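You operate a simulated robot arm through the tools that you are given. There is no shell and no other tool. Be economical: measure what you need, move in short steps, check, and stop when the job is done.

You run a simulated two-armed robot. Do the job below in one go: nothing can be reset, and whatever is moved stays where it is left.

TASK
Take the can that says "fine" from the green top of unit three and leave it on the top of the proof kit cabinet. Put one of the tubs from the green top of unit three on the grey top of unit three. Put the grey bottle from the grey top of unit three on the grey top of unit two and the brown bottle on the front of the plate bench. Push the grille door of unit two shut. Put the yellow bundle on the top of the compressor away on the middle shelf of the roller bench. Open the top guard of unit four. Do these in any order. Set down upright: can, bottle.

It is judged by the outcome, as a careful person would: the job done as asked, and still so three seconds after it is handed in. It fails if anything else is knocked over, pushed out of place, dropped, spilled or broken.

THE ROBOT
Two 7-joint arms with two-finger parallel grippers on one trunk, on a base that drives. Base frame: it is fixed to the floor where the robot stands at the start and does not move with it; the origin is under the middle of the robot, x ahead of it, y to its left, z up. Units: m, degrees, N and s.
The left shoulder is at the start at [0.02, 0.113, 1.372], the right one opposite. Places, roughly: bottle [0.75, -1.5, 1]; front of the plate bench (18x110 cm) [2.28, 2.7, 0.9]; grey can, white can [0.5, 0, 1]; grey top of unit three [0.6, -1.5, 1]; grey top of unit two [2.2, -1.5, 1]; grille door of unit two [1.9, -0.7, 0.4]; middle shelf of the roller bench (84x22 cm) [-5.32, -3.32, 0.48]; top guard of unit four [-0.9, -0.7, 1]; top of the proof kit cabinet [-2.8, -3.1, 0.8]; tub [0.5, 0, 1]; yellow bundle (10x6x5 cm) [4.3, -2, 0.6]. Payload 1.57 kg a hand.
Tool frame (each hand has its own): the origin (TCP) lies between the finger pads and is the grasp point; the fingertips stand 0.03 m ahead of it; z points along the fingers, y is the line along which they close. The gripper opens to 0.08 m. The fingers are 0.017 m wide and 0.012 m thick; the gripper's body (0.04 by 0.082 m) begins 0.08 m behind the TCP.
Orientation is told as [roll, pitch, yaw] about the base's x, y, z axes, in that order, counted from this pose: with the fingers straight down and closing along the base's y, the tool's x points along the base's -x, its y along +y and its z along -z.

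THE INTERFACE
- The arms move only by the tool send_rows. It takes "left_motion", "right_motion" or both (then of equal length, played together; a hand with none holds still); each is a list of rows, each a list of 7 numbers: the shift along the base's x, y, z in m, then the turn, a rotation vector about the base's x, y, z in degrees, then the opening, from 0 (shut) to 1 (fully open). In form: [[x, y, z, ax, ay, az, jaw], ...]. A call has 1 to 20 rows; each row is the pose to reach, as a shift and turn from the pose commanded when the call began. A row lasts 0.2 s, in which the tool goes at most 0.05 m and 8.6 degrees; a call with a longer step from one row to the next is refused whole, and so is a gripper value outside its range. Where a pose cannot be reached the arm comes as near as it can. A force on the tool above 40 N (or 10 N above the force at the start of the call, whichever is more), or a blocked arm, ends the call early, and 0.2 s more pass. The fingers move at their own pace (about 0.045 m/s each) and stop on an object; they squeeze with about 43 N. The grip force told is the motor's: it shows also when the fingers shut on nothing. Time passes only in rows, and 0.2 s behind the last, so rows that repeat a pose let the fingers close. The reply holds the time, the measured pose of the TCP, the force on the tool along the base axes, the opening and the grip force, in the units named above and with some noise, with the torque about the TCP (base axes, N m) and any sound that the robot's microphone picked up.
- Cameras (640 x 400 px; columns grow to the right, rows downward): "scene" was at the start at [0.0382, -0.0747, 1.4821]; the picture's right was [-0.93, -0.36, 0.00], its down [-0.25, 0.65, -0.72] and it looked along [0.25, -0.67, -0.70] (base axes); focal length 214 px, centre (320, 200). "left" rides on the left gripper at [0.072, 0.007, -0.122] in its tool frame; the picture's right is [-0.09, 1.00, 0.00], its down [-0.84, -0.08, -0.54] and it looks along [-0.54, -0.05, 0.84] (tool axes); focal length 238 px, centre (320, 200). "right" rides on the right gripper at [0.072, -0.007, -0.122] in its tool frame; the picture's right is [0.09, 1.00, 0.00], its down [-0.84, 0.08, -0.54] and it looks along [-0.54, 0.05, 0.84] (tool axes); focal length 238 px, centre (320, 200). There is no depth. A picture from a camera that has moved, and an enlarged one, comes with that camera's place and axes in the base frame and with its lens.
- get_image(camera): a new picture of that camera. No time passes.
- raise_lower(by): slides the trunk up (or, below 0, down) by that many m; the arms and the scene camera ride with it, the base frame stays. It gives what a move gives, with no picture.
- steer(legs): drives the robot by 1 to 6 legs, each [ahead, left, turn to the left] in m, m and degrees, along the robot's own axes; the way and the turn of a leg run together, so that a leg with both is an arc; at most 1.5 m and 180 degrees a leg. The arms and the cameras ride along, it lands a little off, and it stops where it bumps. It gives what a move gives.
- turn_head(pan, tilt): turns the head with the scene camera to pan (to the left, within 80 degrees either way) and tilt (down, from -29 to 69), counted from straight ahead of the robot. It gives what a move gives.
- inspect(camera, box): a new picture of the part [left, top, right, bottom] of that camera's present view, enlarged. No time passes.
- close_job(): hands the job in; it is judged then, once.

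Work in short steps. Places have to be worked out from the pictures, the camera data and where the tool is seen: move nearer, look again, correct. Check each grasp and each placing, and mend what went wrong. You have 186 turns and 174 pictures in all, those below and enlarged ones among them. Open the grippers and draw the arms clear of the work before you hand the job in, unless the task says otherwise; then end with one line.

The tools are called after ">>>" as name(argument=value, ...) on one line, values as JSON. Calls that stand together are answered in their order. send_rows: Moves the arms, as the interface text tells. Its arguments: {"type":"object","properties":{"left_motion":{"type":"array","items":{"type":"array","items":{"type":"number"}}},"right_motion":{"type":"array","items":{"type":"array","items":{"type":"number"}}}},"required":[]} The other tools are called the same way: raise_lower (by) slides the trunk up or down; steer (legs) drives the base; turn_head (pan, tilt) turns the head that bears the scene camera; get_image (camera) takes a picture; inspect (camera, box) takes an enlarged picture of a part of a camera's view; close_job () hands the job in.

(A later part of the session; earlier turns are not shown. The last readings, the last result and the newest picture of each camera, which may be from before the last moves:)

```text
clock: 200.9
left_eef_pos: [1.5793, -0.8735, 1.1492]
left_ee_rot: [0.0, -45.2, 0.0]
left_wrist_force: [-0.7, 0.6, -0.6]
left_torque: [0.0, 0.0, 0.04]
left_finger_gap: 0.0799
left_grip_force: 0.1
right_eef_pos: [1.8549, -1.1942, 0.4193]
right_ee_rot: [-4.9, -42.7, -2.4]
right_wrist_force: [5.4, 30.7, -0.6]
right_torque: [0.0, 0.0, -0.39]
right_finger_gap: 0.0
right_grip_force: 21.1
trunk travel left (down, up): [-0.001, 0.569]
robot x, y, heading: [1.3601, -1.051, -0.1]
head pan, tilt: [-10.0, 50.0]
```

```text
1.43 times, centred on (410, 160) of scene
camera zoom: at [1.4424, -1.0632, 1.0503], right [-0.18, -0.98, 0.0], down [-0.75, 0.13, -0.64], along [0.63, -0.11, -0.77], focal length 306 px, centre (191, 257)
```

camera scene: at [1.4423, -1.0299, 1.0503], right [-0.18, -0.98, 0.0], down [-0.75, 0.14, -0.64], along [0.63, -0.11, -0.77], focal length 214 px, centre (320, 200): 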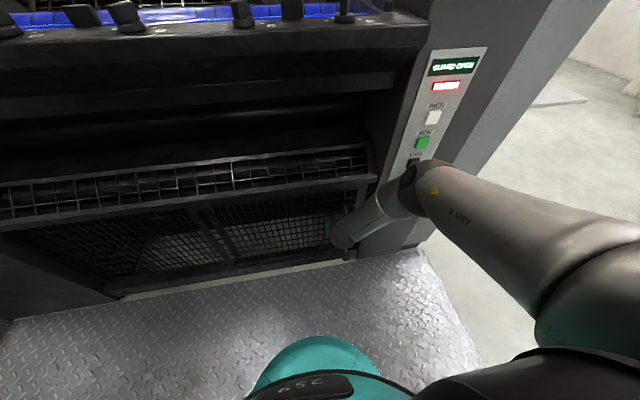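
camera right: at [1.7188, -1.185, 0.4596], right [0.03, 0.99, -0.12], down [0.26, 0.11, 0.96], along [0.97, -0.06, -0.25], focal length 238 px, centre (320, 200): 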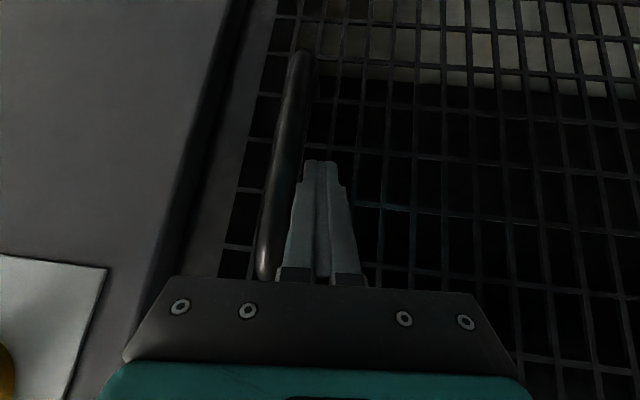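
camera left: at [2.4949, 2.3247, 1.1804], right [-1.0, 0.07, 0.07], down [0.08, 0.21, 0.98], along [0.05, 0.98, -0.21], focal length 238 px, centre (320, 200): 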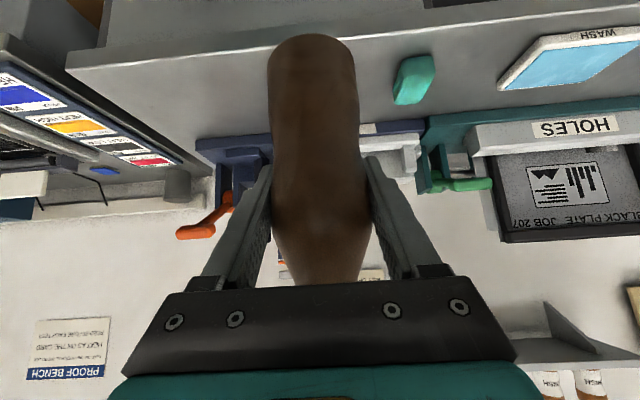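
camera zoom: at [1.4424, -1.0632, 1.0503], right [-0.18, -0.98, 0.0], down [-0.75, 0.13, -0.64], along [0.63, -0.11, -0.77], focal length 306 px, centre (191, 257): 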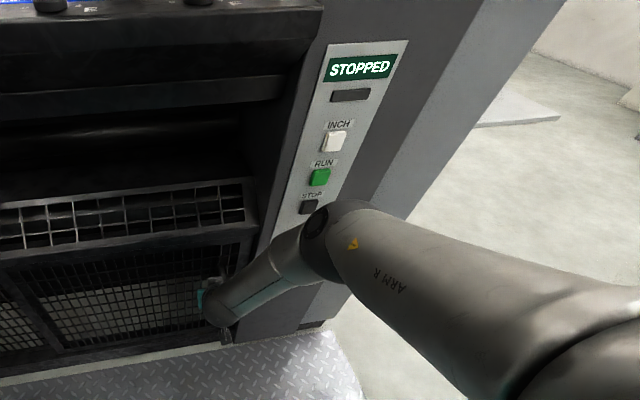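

The door is against its stop and the display now reads STOPPED. I'll release the pressure, draw the hand back and raise it.

>>> send_rows(right_motion=[[0, 0.02, 0, 0, 0, 0, 0], [-0.03, 0.03, 0.01, 0, 0, 0, 0], [-0.07, 0.03, 0.02, 0, 0, 0, 0], [-0.11, 0.03, 0.03, 0, 0, 0, 0], [-0.14, 0.03, 0.04, 0, 0, 0, 0]])

>>> steer(legs=[[-0.06, 0.1, 0]])

>>> send_rows(right_motion=[[0, 0, 0.04, 0, 0, 0, 0], [0, 0, 0.08, 0, 0, 0, 0], [0, 0, 0.12, 0, 0, 0, 0], [0, 0, 0.16, 0, 0, 0, 0], [0, 0, 0.2, 0, 0, 0, 0], [0, 0, 0.24, 0, 0, 0, 0], [0, 0, 0.28, 0, 0, 0, 0], [0, 0, 0.32, 0, 0, 0, 0], [0, 0, 0.36, 0, 0, 0, 0], [0, 0, 0.4, 0, 0, 0, 0], [0, 0, 0.44, 0, 0, 0, 0.3], [0, 0, 0.48, 0, 0, 0, 0.6], [0, 0, 0.52, 0, 0, 0, 1], [0, 0, 0.56, 0, 0, 0, 1], [0, 0, 0.6, 0, 0, 0, 1]])

>>> get_image(camera="scene")

```text
clock: 202.1
left_eef_pos: [1.5791, -0.8729, 1.1493]
left_ee_rot: [0.0, -45.0, -0.1]
left_wrist_force: [-0.7, 0.4, -0.4]
left_torque: [-0.02, 0.02, -0.02]
left_finger_gap: 0.0801
left_grip_force: 0.0
right_eef_pos: [1.7253, -1.1417, 0.4684]
right_ee_rot: [-5.5, -42.3, -2.6]
right_wrist_force: [0.0, -0.5, 0.6]
right_torque: [-0.01, 0.0, -0.01]
right_finger_gap: 0.0
right_grip_force: 21.4
right hand out of reach, approached as far as the arm can: row 3, 4, 5
trunk travel left (down, up): [-0.001, 0.569]
robot x, y, heading: [1.356, -1.0503, -0.1]
head pan, tilt: [-10.0, 50.0]
```

```text
clock: 203.3
left_eef_pos: [1.5199, -0.7748, 1.1504]
left_ee_rot: [0.1, -45.1, -0.2]
left_wrist_force: [-0.1, -0.2, -0.2]
left_torque: [-0.01, -0.01, 0.02]
left_finger_gap: 0.0801
left_grip_force: 0.2
right_eef_pos: [1.6662, -1.0429, 0.4686]
right_ee_rot: [-5.5, -42.3, -2.7]
right_wrist_force: [0.4, 0.5, 0.5]
right_torque: [0.03, -0.01, 0.02]
right_finger_gap: 0.0
right_grip_force: 21.0
trunk travel left (down, up): [-0.001, 0.569]
robot x, y, heading: [1.2998, -0.9549, -0.2]
head pan, tilt: [-10.0, 50.0]
```

```text
clock: 206.5
left_eef_pos: [1.5201, -0.7771, 1.1489]
left_ee_rot: [-0.1, -45.2, -0.1]
left_wrist_force: [-0.7, -0.2, 0.5]
left_torque: [-0.01, 0.03, -0.01]
left_finger_gap: 0.0799
left_grip_force: 0.1
right_eef_pos: [1.6666, -1.042, 1.0713]
right_ee_rot: [-5.5, -42.3, -2.7]
right_wrist_force: [0.3, 0.7, -0.6]
right_torque: [0.02, 0.03, -0.03]
right_finger_gap: 0.0798
right_grip_force: 0.1
trunk travel left (down, up): [-0.001, 0.569]
robot x, y, heading: [1.2967, -0.955, -0.3]
head pan, tilt: [-10.0, 50.0]
```

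```text
87 pictures are left
camera scene: at [1.3837, -0.9653, 1.0504], right [-0.18, -0.98, 0.0], down [-0.75, 0.14, -0.64], along [0.63, -0.11, -0.77], focal length 214 px, centre (320, 200)
```

scene: 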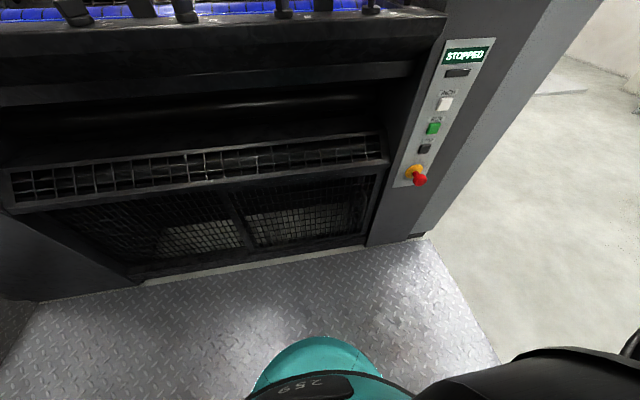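

The door is shut. Next is the compressor at (4.3, -2): I'll leave by the right end of the lane and drive ahead along the open floor.

>>> steer(legs=[[0, -1.45, 0.3], [1.4, 0, 0], [0.7, 0, 0]])

>>> turn_head(pan=20, tilt=25)

>>> get_image(camera="scene")

```text
clock: 223.7
left_eef_pos: [3.6096, -2.2367, 1.1504]
left_ee_rot: [0.0, -45.1, -0.4]
left_wrist_force: [0.6, 0.0, 0.5]
left_torque: [0.0, 0.02, 0.03]
left_finger_gap: 0.0799
left_grip_force: 0.0
right_eef_pos: [3.7545, -2.5048, 1.0689]
right_ee_rot: [-5.6, -42.2, -2.9]
right_wrist_force: [-0.1, 0.1, 0.0]
right_torque: [0.02, 0.01, 0.04]
right_finger_gap: 0.0797
right_grip_force: 0.1
trunk travel left (down, up): [-0.001, 0.569]
robot x, y, heading: [3.3868, -2.4149, -0.7]
head pan, tilt: [-10.0, 50.0]
```

```text
clock: 224.6
left_eef_pos: [3.6101, -2.2374, 1.1493]
left_ee_rot: [-0.2, -45.2, -0.5]
left_wrist_force: [-0.7, -0.9, -1.1]
left_torque: [0.03, -0.01, 0.0]
left_finger_gap: 0.0799
left_grip_force: 0.1
right_eef_pos: [3.7545, -2.504, 1.0702]
right_ee_rot: [-5.5, -42.3, -3.0]
right_wrist_force: [-0.1, 0.2, 0.4]
right_torque: [0.01, -0.01, -0.01]
right_finger_gap: 0.08
right_grip_force: 0.2
trunk travel left (down, up): [-0.001, 0.569]
robot x, y, heading: [3.3842, -2.4174, -0.8]
head pan, tilt: [20.0, 25.0]
```

```text
86 pictures are left
camera scene: at [3.483, -2.3817, 1.0878], right [0.33, -0.94, 0.0], down [-0.4, -0.14, -0.91], along [0.85, 0.3, -0.42], focal length 214 px, centre (320, 200)
```

scene: 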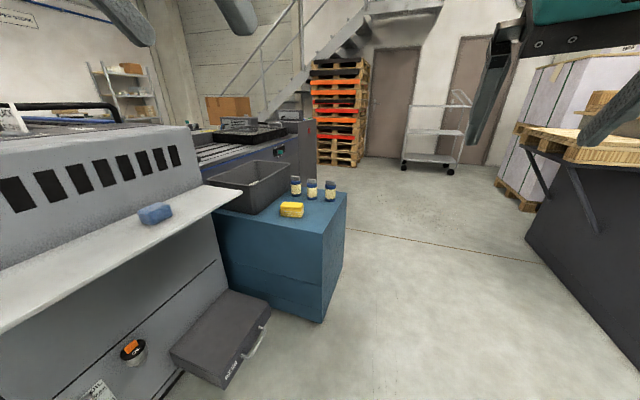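

The yellow bundle sits near (4.28, -1.96) on the blue compressor, and a case blocks its left side. I'll drive on and turn to face +y from the compressor's right side.

>>> steer(legs=[[0.77, -0.07, 0.8], [0, 0, 90]])

>>> turn_head(pan=-8, tilt=45)

>>> get_image(camera="scene")

>>> get_image(camera="right")

```text
clock: 232.6
left_eef_pos: [3.9713, -2.2699, 1.1499]
left_ee_rot: [-0.2, -45.2, 90.9]
left_wrist_force: [0.8, 0.8, 0.2]
left_torque: [0.0, -0.01, 0.0]
left_finger_gap: 0.0803
left_grip_force: 0.0
right_eef_pos: [4.2346, -2.1198, 1.07]
right_ee_rot: [-5.6, -42.3, 88.5]
right_wrist_force: [-1.3, 0.2, 0.6]
right_torque: [-0.01, -0.01, 0.03]
right_finger_gap: 0.0799
right_grip_force: 0.1
trunk travel left (down, up): [-0.001, 0.569]
robot x, y, heading: [4.1558, -2.4898, 90.9]
head pan, tilt: [20.0, 25.0]
```

```text
clock: 233.5
left_eef_pos: [3.9724, -2.2717, 1.1487]
left_ee_rot: [0.0, -45.1, 90.8]
left_wrist_force: [-0.2, 0.5, 0.1]
left_torque: [0.01, 0.02, 0.0]
left_finger_gap: 0.08
left_grip_force: 0.1
right_eef_pos: [4.2354, -2.1192, 1.0695]
right_ee_rot: [-5.5, -42.3, 88.4]
right_wrist_force: [0.5, -0.9, 0.3]
right_torque: [0.01, 0.0, 0.01]
right_finger_gap: 0.08
right_grip_force: 0.1
trunk travel left (down, up): [-0.001, 0.569]
robot x, y, heading: [4.1495, -2.4896, 90.9]
head pan, tilt: [-8.0, 45.0]
```

```text
85 pictures are left
camera scene: at [4.1624, -2.3959, 1.0573], right [0.99, -0.12, 0.0], down [-0.09, -0.7, -0.71], along [0.09, 0.7, -0.71], focal length 214 px, centre (320, 200)
```

scene: 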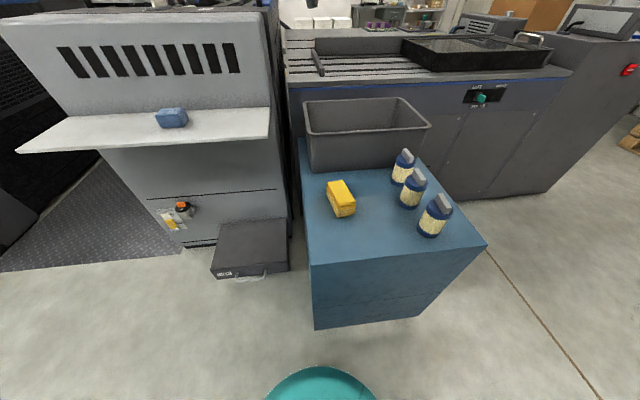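

```text
84 pictures are left
camera right: at [4.2265, -2.2549, 1.112], right [-0.99, 0.02, -0.13], down [-0.12, 0.26, 0.96], along [0.06, 0.96, -0.26], focal length 238 px, centre (320, 200)
```

right: 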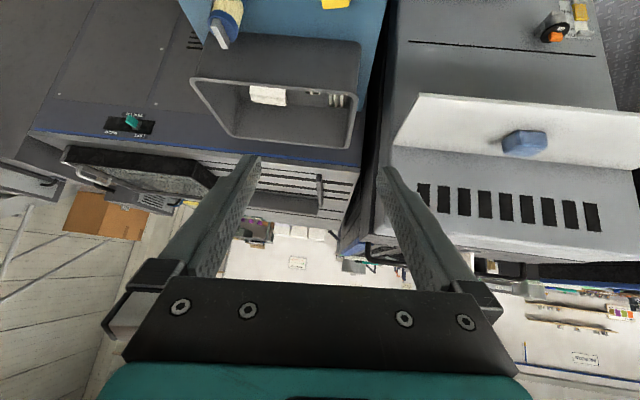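

The bundle's long axis lies along y, centred near (4.275, -1.98), so the right hand can close across its width. I'll level the wrist roll and descend to a point just short of it.

>>> send_rows(right_motion=[[0.01, 0, -0.04, 0.1, 2, 1.8, 1], [0.02, 0, -0.08, 0.1, 4.1, 3.7, 1], [0.03, 0.01, -0.12, 0.1, 4.1, 3.7, 1], [0.041, 0.02, -0.16, 0.1, 4.1, 3.7, 1], [0.041, 0.03, -0.2, 0.1, 4.1, 3.7, 1], [0.041, 0.04, -0.24, 0.1, 4.1, 3.7, 1], [0.041, 0.05, -0.28, 0.1, 4.1, 3.7, 1], [0.041, 0.055, -0.32, 0.1, 4.1, 3.7, 1], [0.041, 0.058, -0.35, 0.1, 4.1, 3.7, 1]])

>>> get_image(camera="right")

>>> get_image(camera="scene")

```text
clock: 235.5
left_eef_pos: [3.9722, -2.2705, 1.1503]
left_ee_rot: [-0.1, -45.1, 90.8]
left_wrist_force: [0.3, -0.8, -0.1]
left_torque: [0.0, 0.0, 0.01]
left_finger_gap: 0.0799
left_grip_force: 0.0
right_eef_pos: [4.2761, -2.0624, 0.719]
right_ee_rot: [0.0, -42.3, 88.3]
right_wrist_force: [-1.0, 0.5, 0.4]
right_torque: [-0.01, 0.0, 0.0]
right_finger_gap: 0.0802
right_grip_force: 0.1
trunk travel left (down, up): [-0.001, 0.569]
robot x, y, heading: [4.1517, -2.4876, 90.9]
head pan, tilt: [-8.0, 45.0]
```

```text
83 pictures are left
camera right: at [4.2792, -2.1976, 0.7614], right [-1.0, -0.04, -0.06], down [-0.07, 0.26, 0.96], along [-0.02, 0.97, -0.26], focal length 238 px, centre (320, 200)
```

right: 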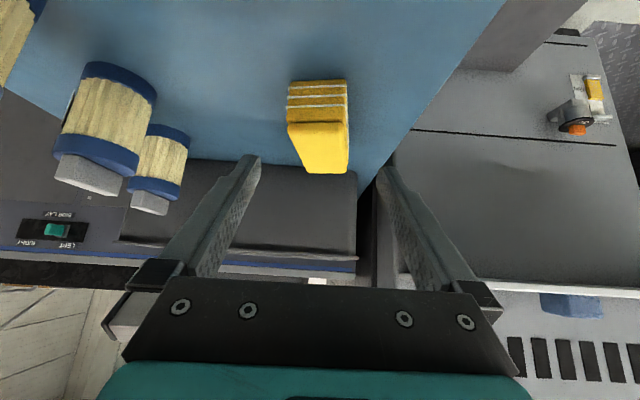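

```text
82 pictures are left
camera scene: at [4.1625, -2.3959, 1.0572], right [0.99, -0.12, 0.0], down [-0.09, -0.7, -0.71], along [0.09, 0.7, -0.71], focal length 214 px, centre (320, 200)
```

scene: 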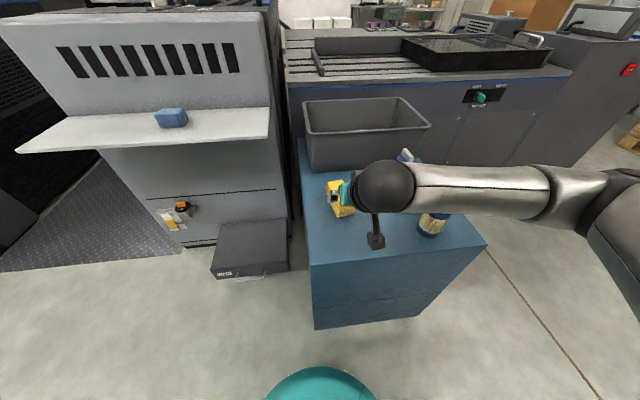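

The bundle is angled about 12°, with its centre near (4.272, -1.957). I'll yaw the hand to match and move in.

>>> send_rows(right_motion=[[0.005, 0.014, -0.008, 0, 0, 6, 1], [0.01, 0.028, -0.017, 0, 0, 12, 1], [0.006, 0.05, -0.042, 0, 0, 12, 1], [0.002, 0.075, -0.068, 0, 0, 12, 1], [-0.002, 0.097, -0.092, 0, 0, 12, 1]])

>>> get_image(camera="right")

```text
clock: 236.7
left_eef_pos: [3.9709, -2.2714, 1.1497]
left_ee_rot: [0.0, -45.1, 90.8]
left_wrist_force: [-0.4, 0.6, -0.4]
left_torque: [0.01, -0.02, -0.02]
left_finger_gap: 0.08
left_grip_force: 0.2
right_eef_pos: [4.2739, -1.9633, 0.6274]
right_ee_rot: [0.1, -42.2, 100.5]
right_wrist_force: [-1.3, -0.3, 1.4]
right_torque: [0.05, -0.06, -0.06]
right_finger_gap: 0.0801
right_grip_force: 0.1
trunk travel left (down, up): [-0.001, 0.569]
robot x, y, heading: [4.1544, -2.4878, 91.3]
head pan, tilt: [-8.0, 45.0]
```

```text
81 pictures are left
camera right: at [4.3047, -2.0961, 0.6698], right [-0.97, -0.25, -0.06], down [-0.12, 0.24, 0.96], along [-0.22, 0.94, -0.26], focal length 238 px, centre (320, 200)
```

right: 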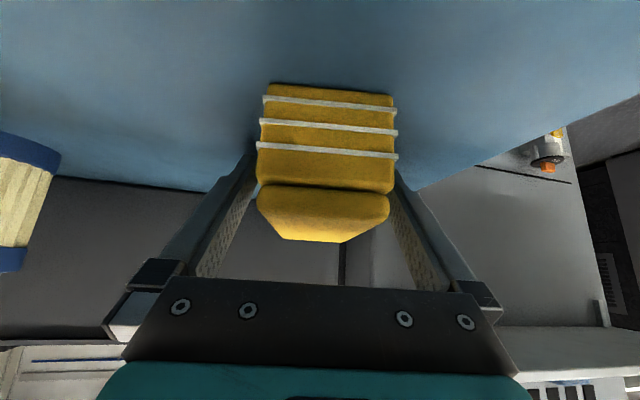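

The bundle lies squarely between the fingers. I'll close, lift and retract.

>>> send_rows(right_motion=[[0, 0, 0, 0, 0, 0, 0.7], [0, 0, 0, 0, 0, 0, 0.4], [0, 0, 0, 0, 0, 0, 0], [0, 0, 0, 0, 0, 0, 0], [0, 0, 0, 0, 0, 0, 0], [0, 0, 0.02, 0, 0, 0, 0], [0, 0, 0.05, 0, 0, 0, 0], [0, -0.01, 0.09, 0, 0, 0, 0], [0, -0.03, 0.13, 0, 0, 0, 0], [0, -0.06, 0.16, 0, 0, 0, 0], [0, -0.09, 0.19, 0, 0, 0, 0], [0, -0.12, 0.22, 0, 0, 0, 0], [0, -0.15, 0.26, 0, 0, 0, 0], [0, -0.17, 0.3, 0, 0, 0, 0]])

>>> get_image(camera="right")

```text
clock: 239.7
left_eef_pos: [3.9708, -2.2707, 1.1495]
left_ee_rot: [-0.1, -45.1, 90.9]
left_wrist_force: [0.4, 0.0, 0.0]
left_torque: [0.01, -0.03, 0.0]
left_finger_gap: 0.0801
left_grip_force: 0.0
right_eef_pos: [4.2741, -2.1333, 0.9286]
right_ee_rot: [-0.1, -42.3, 100.5]
right_wrist_force: [0.5, 0.4, -0.8]
right_torque: [-0.02, 0.03, -0.01]
right_finger_gap: 0.0515
right_grip_force: 43.3
trunk travel left (down, up): [-0.001, 0.569]
robot x, y, heading: [4.1562, -2.4897, 91.1]
head pan, tilt: [-8.0, 45.0]
```

```text
80 pictures are left
camera right: at [4.3043, -2.2673, 0.9706], right [-0.97, -0.25, -0.06], down [-0.12, 0.24, 0.96], along [-0.22, 0.94, -0.26], focal length 238 px, centre (320, 200)
```

right: 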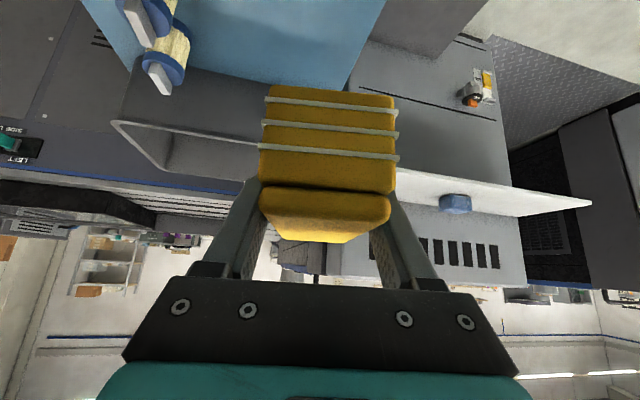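

The bundle is held. I'll raise the trunk, turn toward -x and drive back along the open floor to the lane between units three and four.

>>> raise_lower(by=0.25)

>>> steer(legs=[[0, 0, 88.9], [1.5, 0, 0], [1.4, 0, 0], [1.4, 0, 0]])

>>> turn_head(pan=-35, tilt=25)

>>> get_image(camera="scene")

```text
clock: 242.3
left_eef_pos: [3.9716, -2.2706, 1.4007]
left_ee_rot: [-0.1, -45.1, 91.0]
left_wrist_force: [-0.1, 0.6, -0.1]
left_torque: [-0.01, 0.01, 0.03]
left_finger_gap: 0.0803
left_grip_force: 0.0
right_eef_pos: [4.2732, -2.1334, 1.1776]
right_ee_rot: [0.0, -42.2, 100.4]
right_wrist_force: [-0.1, 0.5, -2.2]
right_torque: [0.0, 0.01, 0.01]
right_finger_gap: 0.0515
right_grip_force: 43.4
trunk travel left (down, up): [-0.251, 0.319]
robot x, y, heading: [4.1552, -2.4913, 90.8]
head pan, tilt: [-8.0, 45.0]
```

```text
clock: 266.7
left_eef_pos: [-0.3683, -2.6066, 1.4004]
left_ee_rot: [-0.1, -45.1, 179.6]
left_wrist_force: [-0.6, -0.1, 1.1]
left_torque: [0.0, -0.02, -0.06]
left_finger_gap: 0.08
left_grip_force: 0.0
right_eef_pos: [-0.4981, -2.3009, 1.1784]
right_ee_rot: [0.0, -42.2, -170.8]
right_wrist_force: [0.1, 0.4, -1.2]
right_torque: [0.01, -0.02, -0.02]
right_finger_gap: 0.0514
right_grip_force: 42.6
trunk travel left (down, up): [-0.251, 0.319]
robot x, y, heading: [-0.1453, -2.4313, 179.6]
head pan, tilt: [-8.0, 45.0]
```

```text
clock: 267.6
left_eef_pos: [-0.3688, -2.6079, 1.3994]
left_ee_rot: [0.0, -45.1, 179.6]
left_wrist_force: [-0.1, 0.6, -1.0]
left_torque: [0.02, 0.0, 0.01]
left_finger_gap: 0.0798
left_grip_force: 0.0
right_eef_pos: [-0.4981, -2.3024, 1.179]
right_ee_rot: [-0.1, -42.2, -170.8]
right_wrist_force: [0.1, 0.3, -1.5]
right_torque: [-0.05, -0.01, 0.0]
right_finger_gap: 0.0514
right_grip_force: 42.8
trunk travel left (down, up): [-0.251, 0.319]
robot x, y, heading: [-0.148, -2.432, 179.7]
head pan, tilt: [-35.0, 25.0]
```

```text
79 pictures are left
camera scene: at [-0.2322, -2.3741, 1.3378], right [0.58, 0.82, 0.0], down [0.35, -0.24, -0.91], along [-0.74, 0.52, -0.42], focal length 214 px, centre (320, 200)
```

scene: 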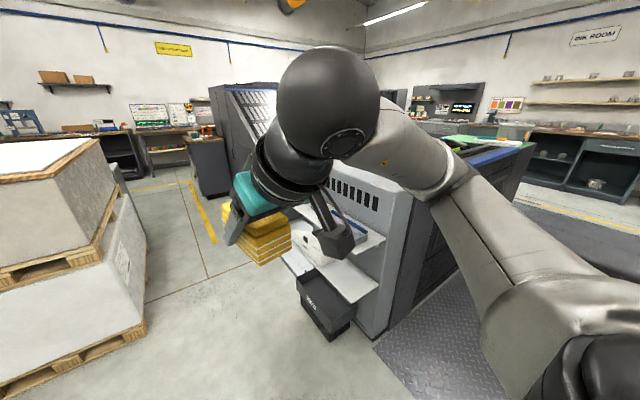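

The lane is clear. I'll sidestep into it facing unit four's back and look at the guard.

>>> steer(legs=[[0, -1.0, 0.3], [0, -0.95, 0]])

>>> turn_head(pan=12, tilt=30)

>>> get_image(camera="scene")

>>> get_image(camera="left")

```text
clock: 277.3
left_eef_pos: [-0.3599, -0.6626, 1.3989]
left_ee_rot: [-0.1, -45.2, 179.6]
left_wrist_force: [0.2, -0.2, 0.1]
left_torque: [-0.01, -0.01, 0.01]
left_finger_gap: 0.08
left_grip_force: 0.1
right_eef_pos: [-0.4892, -0.3582, 1.1789]
right_ee_rot: [-0.1, -42.2, -171.0]
right_wrist_force: [-0.5, 0.0, -1.5]
right_torque: [-0.04, -0.01, -0.03]
right_finger_gap: 0.0516
right_grip_force: 42.9
trunk travel left (down, up): [-0.251, 0.319]
robot x, y, heading: [-0.1381, -0.4859, 179.2]
head pan, tilt: [-35.0, 25.0]
```

```text
clock: 278.5
left_eef_pos: [-0.3617, -0.6626, 1.3987]
left_ee_rot: [-0.1, -45.1, 179.6]
left_wrist_force: [0.3, -0.7, -0.7]
left_torque: [-0.01, 0.0, 0.0]
left_finger_gap: 0.08
left_grip_force: 0.0
right_eef_pos: [-0.4898, -0.3581, 1.1788]
right_ee_rot: [0.1, -42.1, -170.9]
right_wrist_force: [-0.3, 0.3, -2.1]
right_torque: [0.0, 0.06, 0.0]
right_finger_gap: 0.0517
right_grip_force: 42.7
trunk travel left (down, up): [-0.251, 0.319]
robot x, y, heading: [-0.1349, -0.4864, 179.5]
head pan, tilt: [12.0, 30.0]
```

```text
78 pictures are left
camera scene: at [-0.2379, -0.5022, 1.3298], right [-0.2, 0.98, 0.0], down [0.49, 0.1, -0.87], along [-0.85, -0.17, -0.5], focal length 214 px, centre (320, 200)
```

scene: 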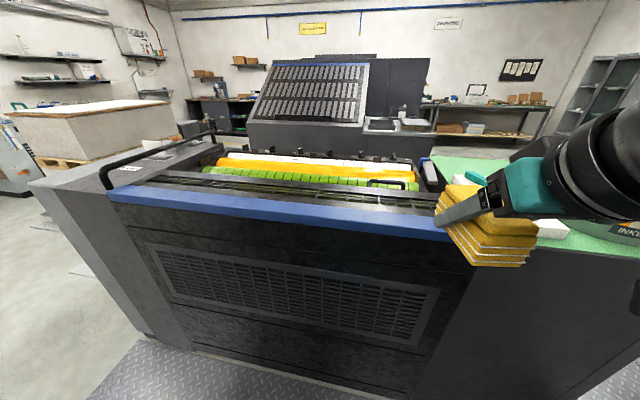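

```text
77 pictures are left
camera left: at [-0.2235, -0.671, 1.4349], right [-0.07, -1.0, 0.06], down [-0.21, 0.08, 0.98], along [-0.98, 0.06, -0.21], focal length 238 px, centre (320, 200)
```

left: 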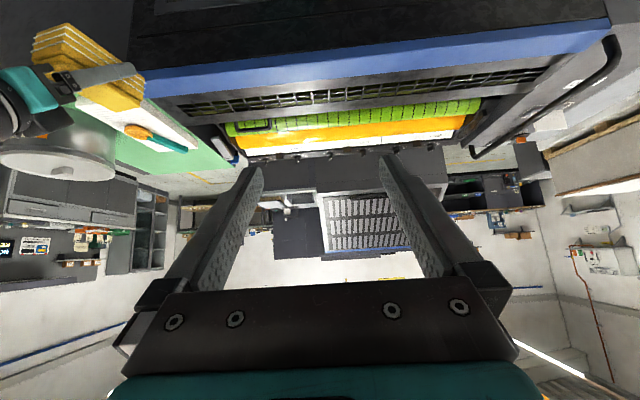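

>>> inspect(camera="scene", box=[180, 130, 460, 260])

>>> inspect(camera="left", box=[140, 50, 500, 190])

```text
2.29 times, centred on (320, 195) of scene
camera zoom: at [-0.2379, -0.5022, 1.3298], right [-0.2, 0.98, 0.0], down [0.49, 0.1, -0.87], along [-0.85, -0.17, -0.5], focal length 490 px, centre (320, 211)
```

zoom: 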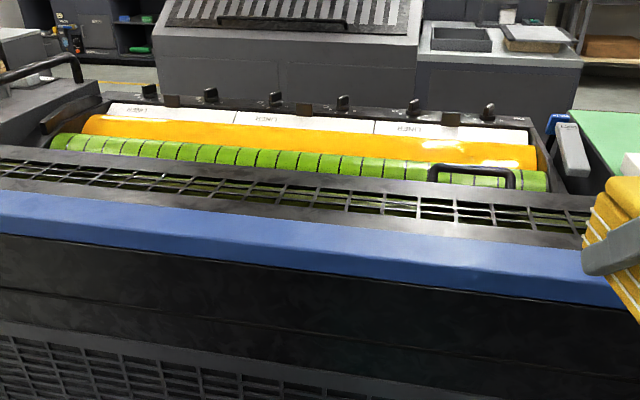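

```text
1.78 times, centred on (320, 120) of left
camera zoom: at [-0.2235, -0.671, 1.4349], right [-0.07, -1.0, 0.06], down [-0.21, 0.08, 0.98], along [-0.98, 0.06, -0.21], focal length 424 px, centre (320, 342)
```

zoom: 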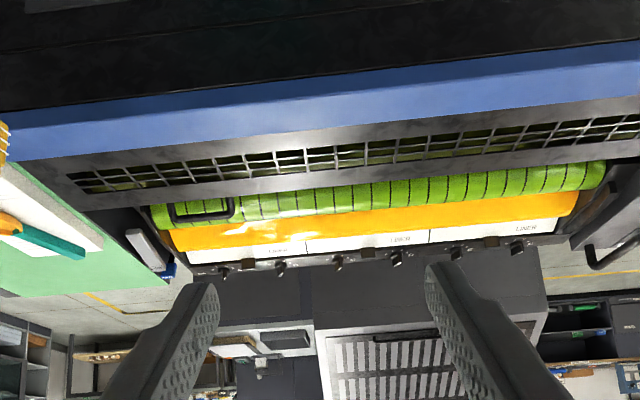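

The guard's handle is a U-bar along y at about (-0.985, -0.40, 1.0), with the lid hinged near the blue edge. I'll tuck the bundle hand up and back, turn the left gripper 90° about its axis, and move closer.

>>> send_rows(right_motion=[[0.015, 0, 0.015, 0, 0, 0, 0], [0.03, 0, 0.03, 0, 0, 0, 0], [0.045, 0, 0.045, 0, 0, 0, 0], [0.06, 0, 0.06, 0, 0, 0, 0], [0.075, 0, 0.075, 0, 0, 0, 0], [0.09, 0, 0.09, 0, 0, 0, 0], [0.1, 0, 0.1, 0, 0, 0, 0], [0.1, 0, 0.115, 0, 0, 0, 0], [0.1, 0, 0.13, 0, 0, 0, 0], [0.1, 0, 0.145, 0, 0, 0, 0], [0.1, 0, 0.15, 0, 0, 0, 0]], left_motion=[[-0.005, 0, -0.01, 5.8, 0, 5.8, 1], [-0.01, 0, -0.02, 11.6, 0, 11.6, 1], [-0.015, 0, -0.03, 17.3, 0, 17.3, 1], [-0.02, 0, -0.04, 23.1, 0, 23.1, 1], [-0.025, 0, -0.05, 28.9, 0, 28.9, 1], [-0.03, 0, -0.06, 34.7, 0, 34.7, 1], [-0.035, 0, -0.07, 40.5, 0, 40.5, 1], [-0.04, 0, -0.08, 46.3, 0, 46.3, 1], [-0.045, 0, -0.09, 52, 0, 52, 1], [-0.05, 0, -0.1, 57.8, 0, 57.8, 1], [-0.06, 0, -0.11, 63.6, 0, 63.6, 1]])

>>> steer(legs=[[0, -0.23, 0.5], [0.2, 0, 0]])

>>> get_image(camera="left")

>>> get_image(camera="scene")

```text
clock: 280.9
left_eef_pos: [-0.4208, -0.6648, 1.2891]
left_ee_rot: [-45.3, -0.2, -90.0]
left_wrist_force: [-0.2, 0.8, -0.2]
left_torque: [0.0, -0.01, 0.01]
left_finger_gap: 0.0802
left_grip_force: 0.0
right_eef_pos: [-0.3904, -0.3588, 1.3262]
right_ee_rot: [-0.1, -42.2, -170.9]
right_wrist_force: [0.3, 0.5, -1.2]
right_torque: [0.01, 0.01, 0.01]
right_finger_gap: 0.0514
right_grip_force: 42.1
trunk travel left (down, up): [-0.251, 0.319]
robot x, y, heading: [-0.1395, -0.4866, 179.2]
head pan, tilt: [12.0, 30.0]
```

```text
clock: 283.8
left_eef_pos: [-0.6177, -0.4385, 1.2893]
left_ee_rot: [-45.2, -0.2, -89.8]
left_wrist_force: [-0.8, -0.1, -0.6]
left_torque: [0.02, -0.06, -0.04]
left_finger_gap: 0.08
left_grip_force: 0.0
right_eef_pos: [-0.5908, -0.1332, 1.328]
right_ee_rot: [0.0, -42.2, -170.6]
right_wrist_force: [-0.5, 0.4, -1.8]
right_torque: [-0.02, -0.03, 0.0]
right_finger_gap: 0.0515
right_grip_force: 42.7
trunk travel left (down, up): [-0.251, 0.319]
robot x, y, heading: [-0.3367, -0.2596, 180.0]
head pan, tilt: [12.0, 30.0]
```

```text
74 pictures are left
camera left: at [-0.5276, -0.3655, 1.3699], right [0.7, -0.09, -0.71], down [0.33, -0.83, 0.44], along [-0.63, -0.55, -0.55], focal length 238 px, centre (320, 200)
```

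left: 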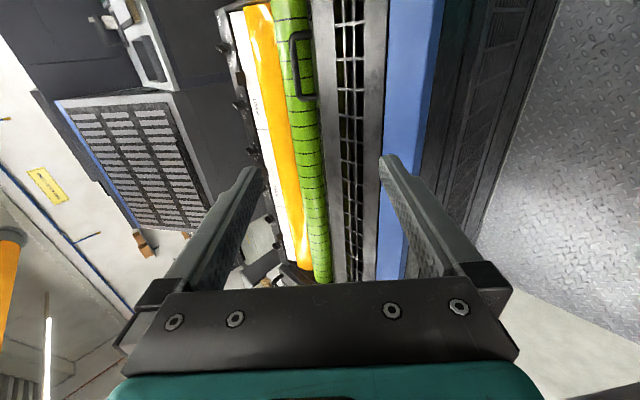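

```text
73 pictures are left
camera scene: at [-0.4371, -0.2759, 1.3298], right [-0.21, 0.98, 0.0], down [0.49, 0.1, -0.87], along [-0.85, -0.18, -0.5], focal length 214 px, centre (320, 200)
```

scene: 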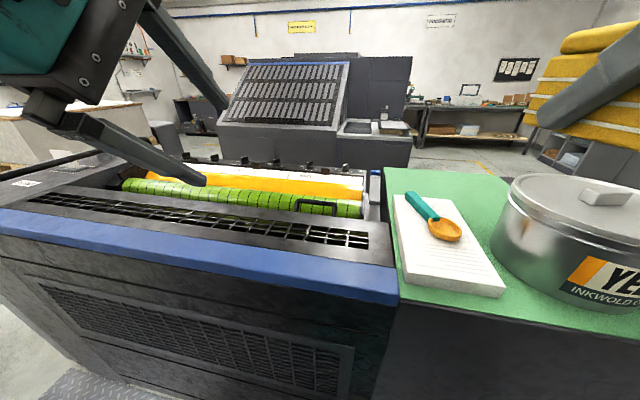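

Now I have a clear view of the loop handle. I'll zoom in from both cameras to fix its geometry.

>>> inspect(camera="left", box=[240, 0, 400, 130])

>>> inspect(camera="scene", box=[230, 150, 400, 270])

```text
3.08 times, centred on (320, 65) of left
camera zoom: at [-0.5276, -0.3655, 1.3699], right [0.7, -0.09, -0.71], down [0.33, -0.83, 0.44], along [-0.63, -0.55, -0.55], focal length 733 px, centre (320, 615)
```

zoom: 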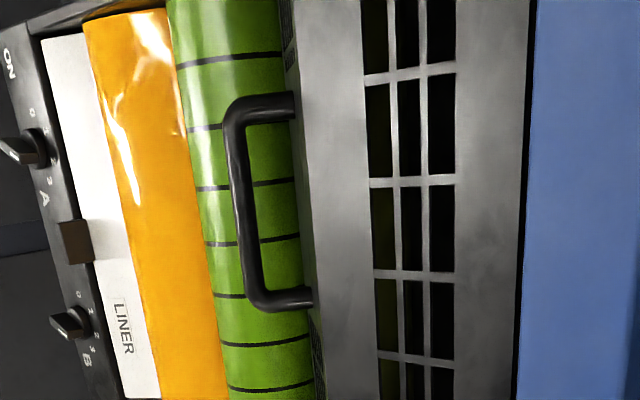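

```text
3.33 times, centred on (315, 210) of scene
camera zoom: at [-0.4371, -0.2759, 1.3298], right [-0.21, 0.98, 0.0], down [0.49, 0.1, -0.87], along [-0.85, -0.18, -0.5], focal length 715 px, centre (337, 167)
```

zoom: 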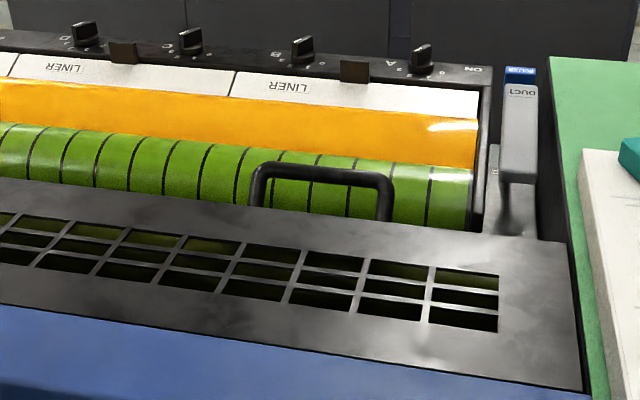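

The handle is a horizontal loop off the lid's front edge: its bar is at (-0.963, -0.4025, 1.014) and the hinge is near x -0.75. I'll move slightly closer, lower the trunk 0.1, and bring the left fingers to a pre-grasp along 45°.

>>> raise_lower(by=-0.1)

>>> steer(legs=[[0.08, 0, 0]])

```text
clock: 285.1
left_eef_pos: [-0.6165, -0.4371, 1.1906]
left_ee_rot: [-45.3, -0.3, -89.7]
left_wrist_force: [0.6, 0.1, -0.5]
left_torque: [0.02, 0.0, 0.0]
left_finger_gap: 0.0803
left_grip_force: 0.1
right_eef_pos: [-0.5884, -0.134, 1.2278]
right_ee_rot: [0.0, -42.3, -170.6]
right_wrist_force: [0.2, 0.5, -2.3]
right_torque: [0.0, 0.0, -0.02]
right_finger_gap: 0.0515
right_grip_force: 42.6
trunk travel left (down, up): [-0.151, 0.419]
robot x, y, heading: [-0.3369, -0.257, 179.8]
head pan, tilt: [12.0, 30.0]
```

```text
clock: 286.2
left_eef_pos: [-0.6984, -0.4387, 1.1898]
left_ee_rot: [-45.4, -0.3, -89.7]
left_wrist_force: [-0.3, -0.8, -0.9]
left_torque: [-0.03, 0.0, -0.02]
left_finger_gap: 0.0799
left_grip_force: 0.1
right_eef_pos: [-0.6698, -0.1328, 1.228]
right_ee_rot: [0.0, -42.3, -170.6]
right_wrist_force: [-0.9, -0.9, -1.6]
right_torque: [0.01, -0.01, -0.02]
right_finger_gap: 0.0513
right_grip_force: 42.8
trunk travel left (down, up): [-0.151, 0.419]
robot x, y, heading: [-0.4157, -0.2608, 180.0]
head pan, tilt: [12.0, 30.0]
```

Now to the pre-grasp point above the handle.

>>> send_rows(left_motion=[[-0.035, 0.008, 0, 0, 0, 0, 0.6], [-0.07, 0.016, 0, 0, 0, 0, 0.35], [-0.105, 0.024, -0.02, 0, 0, 0, 0.35], [-0.14, 0.03, -0.05, 0, 0, 0, 0.35], [-0.17, 0.036, -0.07, 0, 0, 0, 0.35], [-0.18, 0.036, -0.09, 0, 0, 0, 0.35]])

>>> inspect(camera="left", box=[200, 0, 460, 220])

>>> inspect(camera="scene", box=[170, 110, 420, 290])

```text
clock: 287.6
left_eef_pos: [-0.8789, -0.4025, 1.0997]
left_ee_rot: [-45.4, -0.4, -89.8]
left_wrist_force: [-1.2, 0.3, -0.7]
left_torque: [-0.02, -0.01, 0.0]
left_finger_gap: 0.0278
left_grip_force: 0.1
right_eef_pos: [-0.6692, -0.1319, 1.2283]
right_ee_rot: [0.1, -42.3, -170.6]
right_wrist_force: [-0.5, 0.0, -2.2]
right_torque: [-0.02, 0.01, 0.0]
right_finger_gap: 0.0514
right_grip_force: 43.0
trunk travel left (down, up): [-0.151, 0.419]
robot x, y, heading: [-0.4183, -0.2583, 179.6]
head pan, tilt: [12.0, 30.0]
```

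```text
1.82 times, centred on (330, 110) of left
camera zoom: at [-0.7866, -0.3296, 1.18], right [0.7, -0.09, -0.71], down [0.33, -0.83, 0.44], along [-0.63, -0.55, -0.55], focal length 433 px, centre (302, 364)
```

zoom: 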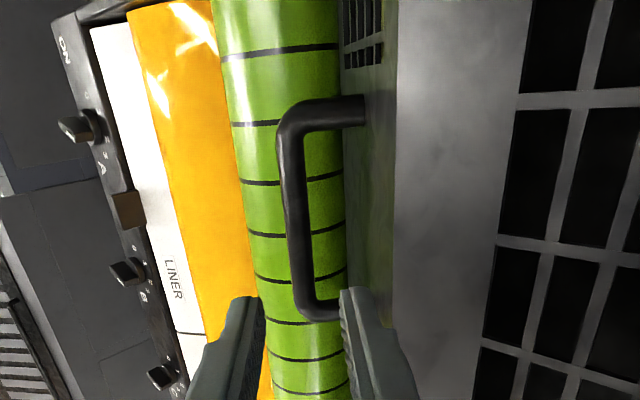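

```text
2.22 times, centred on (295, 200) of scene
camera zoom: at [-0.5161, -0.2759, 1.2298], right [-0.21, 0.98, 0.0], down [0.49, 0.1, -0.87], along [-0.85, -0.18, -0.5], focal length 477 px, centre (376, 200)
```

zoom: 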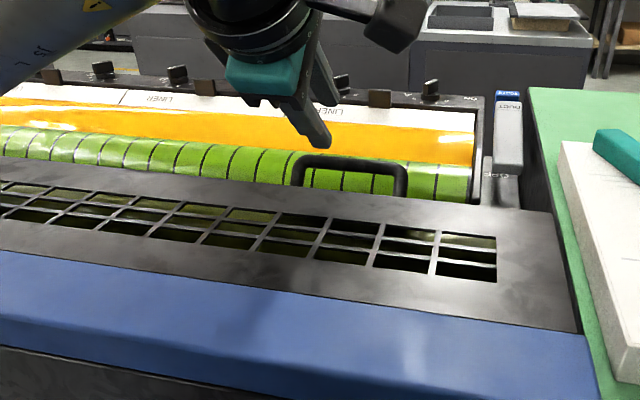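

The refined bar position is about (-0.969, -0.400, 1.009). I'll slide in along the tool axis with a narrow opening so one finger passes inside the loop.

>>> send_rows(left_motion=[[-0.02, 0.001, -0.02, 0, 0, 0, 0.35], [-0.04, 0.002, -0.04, 0, 0, 0, 0.35], [-0.06, 0.0025, -0.06, 0, 0, 0, 0.35], [-0.077, 0.0025, -0.078, 0, 0, 0, 0.35]])

>>> inspect(camera="left", box=[200, 0, 460, 220])

>>> inspect(camera="scene", box=[200, 120, 400, 260])

```text
clock: 288.6
left_eef_pos: [-0.9551, -0.4, 1.0211]
left_ee_rot: [-45.4, -0.4, -89.9]
left_wrist_force: [0.0, -0.9, 0.4]
left_torque: [-0.02, 0.0, -0.02]
left_finger_gap: 0.0282
left_grip_force: 0.1
right_eef_pos: [-0.6693, -0.1328, 1.2279]
right_ee_rot: [0.0, -42.3, -170.7]
right_wrist_force: [0.3, 0.4, -1.5]
right_torque: [0.01, 0.0, -0.01]
right_finger_gap: 0.0515
right_grip_force: 43.2
trunk travel left (down, up): [-0.151, 0.419]
robot x, y, heading: [-0.4146, -0.2606, 180.1]
head pan, tilt: [12.0, 30.0]
```

```text
1.82 times, centred on (330, 110) of left
camera zoom: at [-0.8635, -0.3266, 1.1018], right [0.7, -0.09, -0.71], down [0.33, -0.83, 0.44], along [-0.63, -0.55, -0.55], focal length 433 px, centre (302, 364)
```

zoom: 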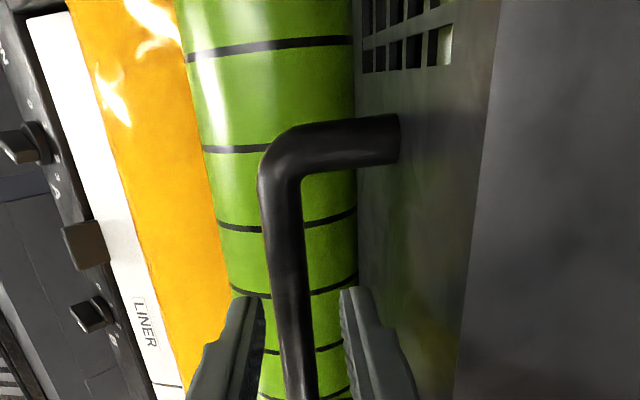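

```text
2.86 times, centred on (300, 190) of scene
camera zoom: at [-0.5162, -0.2759, 1.2298], right [-0.21, 0.98, 0.0], down [0.49, 0.1, -0.87], along [-0.85, -0.18, -0.5], focal length 613 px, centre (377, 229)
```

zoom: 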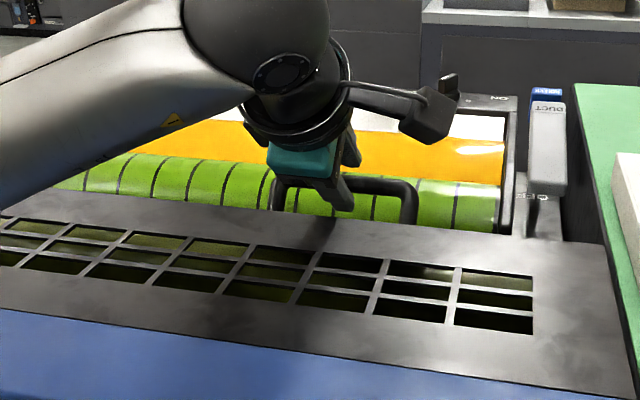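

The bar runs between the fingers with no contact. I'll go 6 mm deeper and close.

>>> send_rows(left_motion=[[-0.004, 0, -0.004, 0, 0, 0, 0.35], [-0.004, 0, -0.004, 0, 0, 0, 0.1], [-0.004, 0, -0.004, 0, 0, 0, 0], [-0.004, 0, -0.004, 0, 0, 0, 0], [-0.004, 0, -0.004, 0, 0, 0, 0]])

>>> inspect(camera="left", box=[200, 0, 460, 220])

```text
clock: 289.8
left_eef_pos: [-0.9569, -0.3991, 1.0168]
left_ee_rot: [-45.4, -0.4, -89.8]
left_wrist_force: [0.6, 0.3, -0.3]
left_torque: [-0.01, 0.0, -0.02]
left_finger_gap: 0.0
left_grip_force: 21.4
right_eef_pos: [-0.6691, -0.1332, 1.2276]
right_ee_rot: [0.0, -42.3, -170.6]
right_wrist_force: [-1.2, 0.5, -2.0]
right_torque: [0.01, -0.01, -0.01]
right_finger_gap: 0.0518
right_grip_force: 43.1
trunk travel left (down, up): [-0.151, 0.419]
robot x, y, heading: [-0.4172, -0.2583, 180.1]
head pan, tilt: [12.0, 30.0]
```

```text
1.82 times, centred on (330, 110) of left
camera zoom: at [-0.867, -0.3267, 1.098], right [0.7, -0.09, -0.71], down [0.33, -0.83, 0.44], along [-0.63, -0.55, -0.55], focal length 433 px, centre (302, 364)
```

zoom: 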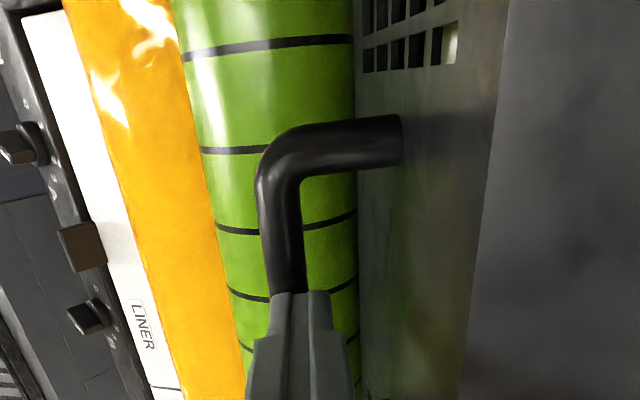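

The fingers closed just short of the bar, which lies a bit deeper. I'll reopen, advance about 16 mm and look before closing.

>>> send_rows(left_motion=[[0.004, 0, 0.004, 0, 0, 0, 0.2], [0.004, 0, 0.004, 0, 0, 0, 0.38], [0.004, 0, 0.004, 0, 0, 0, 0.38], [-0.003, 0, -0.003, 0, 0, 0, 0.38], [-0.008, 0, -0.008, 0, 0, 0, 0.38], [-0.012, 0, -0.012, 0, 0, 0, 0.38]])

>>> inspect(camera="left", box=[200, 0, 460, 220])

```text
clock: 291.2
left_eef_pos: [-0.9699, -0.3998, 1.0048]
left_ee_rot: [-45.4, -0.4, -89.8]
left_wrist_force: [0.1, 0.3, -0.1]
left_torque: [0.01, 0.02, 0.01]
left_finger_gap: 0.0302
left_grip_force: 0.1
right_eef_pos: [-0.6694, -0.1347, 1.2285]
right_ee_rot: [0.0, -42.2, -170.6]
right_wrist_force: [0.2, -0.3, -1.8]
right_torque: [0.03, 0.02, -0.04]
right_finger_gap: 0.0516
right_grip_force: 42.9
trunk travel left (down, up): [-0.151, 0.419]
robot x, y, heading: [-0.4149, -0.2577, 180.1]
head pan, tilt: [12.0, 30.0]
```

```text
1.82 times, centred on (330, 110) of left
camera zoom: at [-0.8793, -0.327, 1.0858], right [0.7, -0.09, -0.71], down [0.33, -0.83, 0.44], along [-0.63, -0.55, -0.55], focal length 433 px, centre (302, 364)
```

zoom: 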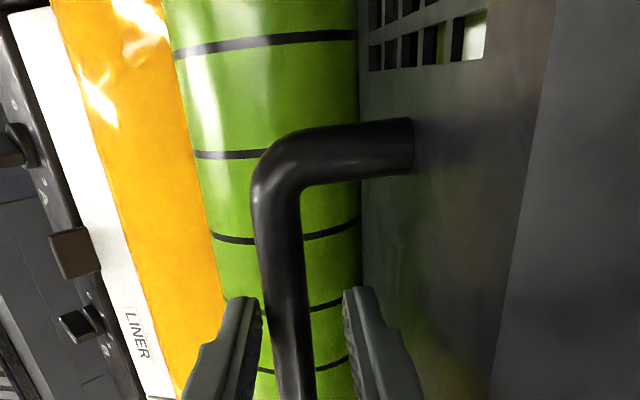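

The bar is deeper between the fingers now. Closing.

>>> send_rows(left_motion=[[-0.002, 0, -0.002, 0, 0, 0, 0.2], [-0.002, 0, -0.002, 0, 0, 0, 0], [-0.002, 0, -0.002, 0, 0, 0, 0], [-0.002, 0, -0.002, 0, 0, 0, 0]])

>>> inspect(camera="left", box=[200, 0, 460, 220])

```text
clock: 292.2
left_eef_pos: [-0.9748, -0.4004, 1.0059]
left_ee_rot: [-45.9, -0.2, -89.9]
left_wrist_force: [-15.1, 0.9, 16.9]
left_torque: [0.56, 0.39, -0.03]
left_finger_gap: 0.0157
left_grip_force: 31.3
right_eef_pos: [-0.6692, -0.133, 1.2278]
right_ee_rot: [0.0, -42.2, -170.6]
right_wrist_force: [-0.6, -1.1, -1.4]
right_torque: [-0.01, -0.01, -0.01]
right_finger_gap: 0.0514
right_grip_force: 43.2
trunk travel left (down, up): [-0.151, 0.419]
robot x, y, heading: [-0.4173, -0.2615, 179.8]
head pan, tilt: [12.0, 30.0]
```

```text
1.82 times, centred on (330, 110) of left
camera zoom: at [-0.8824, -0.3271, 1.0865], right [0.69, -0.09, -0.72], down [0.34, -0.83, 0.44], along [-0.64, -0.55, -0.55], focal length 433 px, centre (302, 364)
```

zoom: 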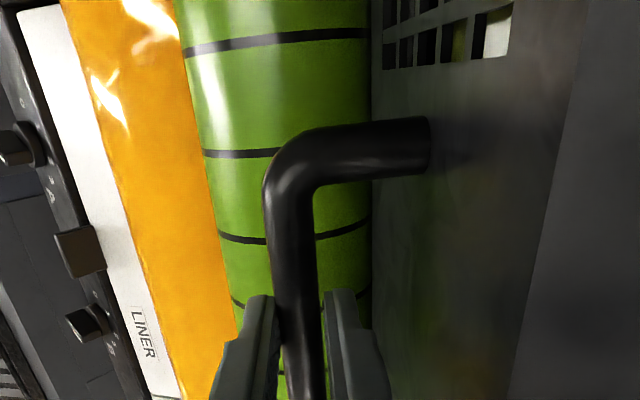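

The bar is gripped at 16 mm. I'll lift along the lid's arc about the hinge for the first 28° and watch the forces.

>>> send_rows(left_motion=[[0.001, 0, 0.015, 0, 0, 0, 0], [0.002, 0, 0.029, 0, 0, 0, 0], [0.004, 0, 0.044, 0, 0, 0, 0], [0.007, 0, 0.058, 0, 0, 0, 0], [0.011, 0, 0.072, 0, 0, 0, 0], [0.016, 0, 0.086, 0, 0, 0, 0], [0.022, 0, 0.099, 0, 0, 0, 0], [0.028, 0, 0.112, 0, 0, 0, 0]])

>>> get_image(camera="scene")

```text
clock: 294.0
left_eef_pos: [-0.9506, -0.3997, 1.117]
left_ee_rot: [-46.1, -0.2, -89.7]
left_wrist_force: [-34.2, -1.6, 15.3]
left_torque: [0.49, 0.69, -0.08]
left_finger_gap: 0.0161
left_grip_force: 31.2
right_eef_pos: [-0.6725, -0.1332, 1.2266]
right_ee_rot: [0.0, -42.1, -170.6]
right_wrist_force: [0.0, -0.9, -2.1]
right_torque: [0.02, -0.03, 0.04]
right_finger_gap: 0.0518
right_grip_force: 43.2
trunk travel left (down, up): [-0.151, 0.419]
robot x, y, heading: [-0.415, -0.2593, 180.2]
head pan, tilt: [12.0, 30.0]
```

```text
63 pictures are left
camera scene: at [-0.5196, -0.2758, 1.2297], right [-0.21, 0.98, 0.0], down [0.49, 0.1, -0.86], along [-0.85, -0.18, -0.5], focal length 214 px, centre (320, 200)
```

scene: 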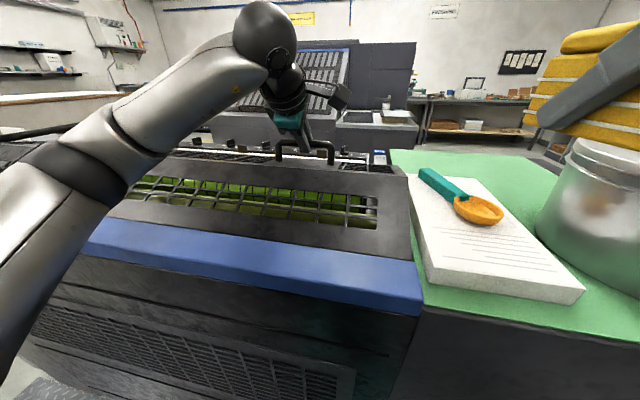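

The lid is opening, but the pull shows my arc runs too far toward +x. I'll correct the radius and continue to about 63°.

>>> send_rows(left_motion=[[-0.008, 0, 0.004, 0, 0, 0, 0], [-0.004, 0, 0.016, 0, 0, 0, 0], [0.002, 0, 0.029, 0, 0, 0, 0], [0.01, 0, 0.042, 0, 0, 0, 0], [0.018, 0, 0.054, 0, 0, 0, 0], [0.027, 0, 0.066, 0, 0, 0, 0], [0.037, 0, 0.077, 0, 0, 0, 0], [0.048, 0, 0.087, 0, 0, 0, 0], [0.06, 0, 0.096, 0, 0, 0, 0]])

>>> get_image(camera="scene")

```text
clock: 296.0
left_eef_pos: [-0.8813, -0.4001, 1.2045]
left_ee_rot: [-43.9, -0.7, -89.9]
left_wrist_force: [27.6, 0.9, -36.6]
left_torque: [0.35, -0.76, 0.17]
left_finger_gap: 0.0159
left_grip_force: 32.4
right_eef_pos: [-0.6682, -0.1349, 1.2293]
right_ee_rot: [-0.1, -42.3, -170.5]
right_wrist_force: [0.0, -1.7, -1.6]
right_torque: [-0.03, 0.0, -0.01]
right_finger_gap: 0.0514
right_grip_force: 42.8
trunk travel left (down, up): [-0.151, 0.419]
robot x, y, heading: [-0.4162, -0.2579, 179.7]
head pan, tilt: [12.0, 30.0]
```

```text
62 pictures are left
camera scene: at [-0.5143, -0.2764, 1.2299], right [-0.21, 0.98, 0.0], down [0.49, 0.1, -0.87], along [-0.85, -0.18, -0.5], focal length 214 px, centre (320, 200)
```

scene: 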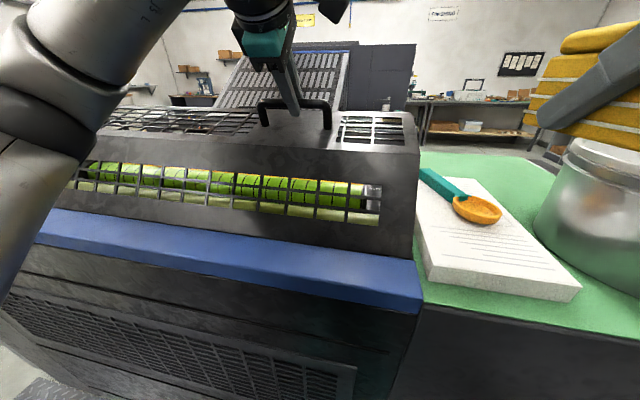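

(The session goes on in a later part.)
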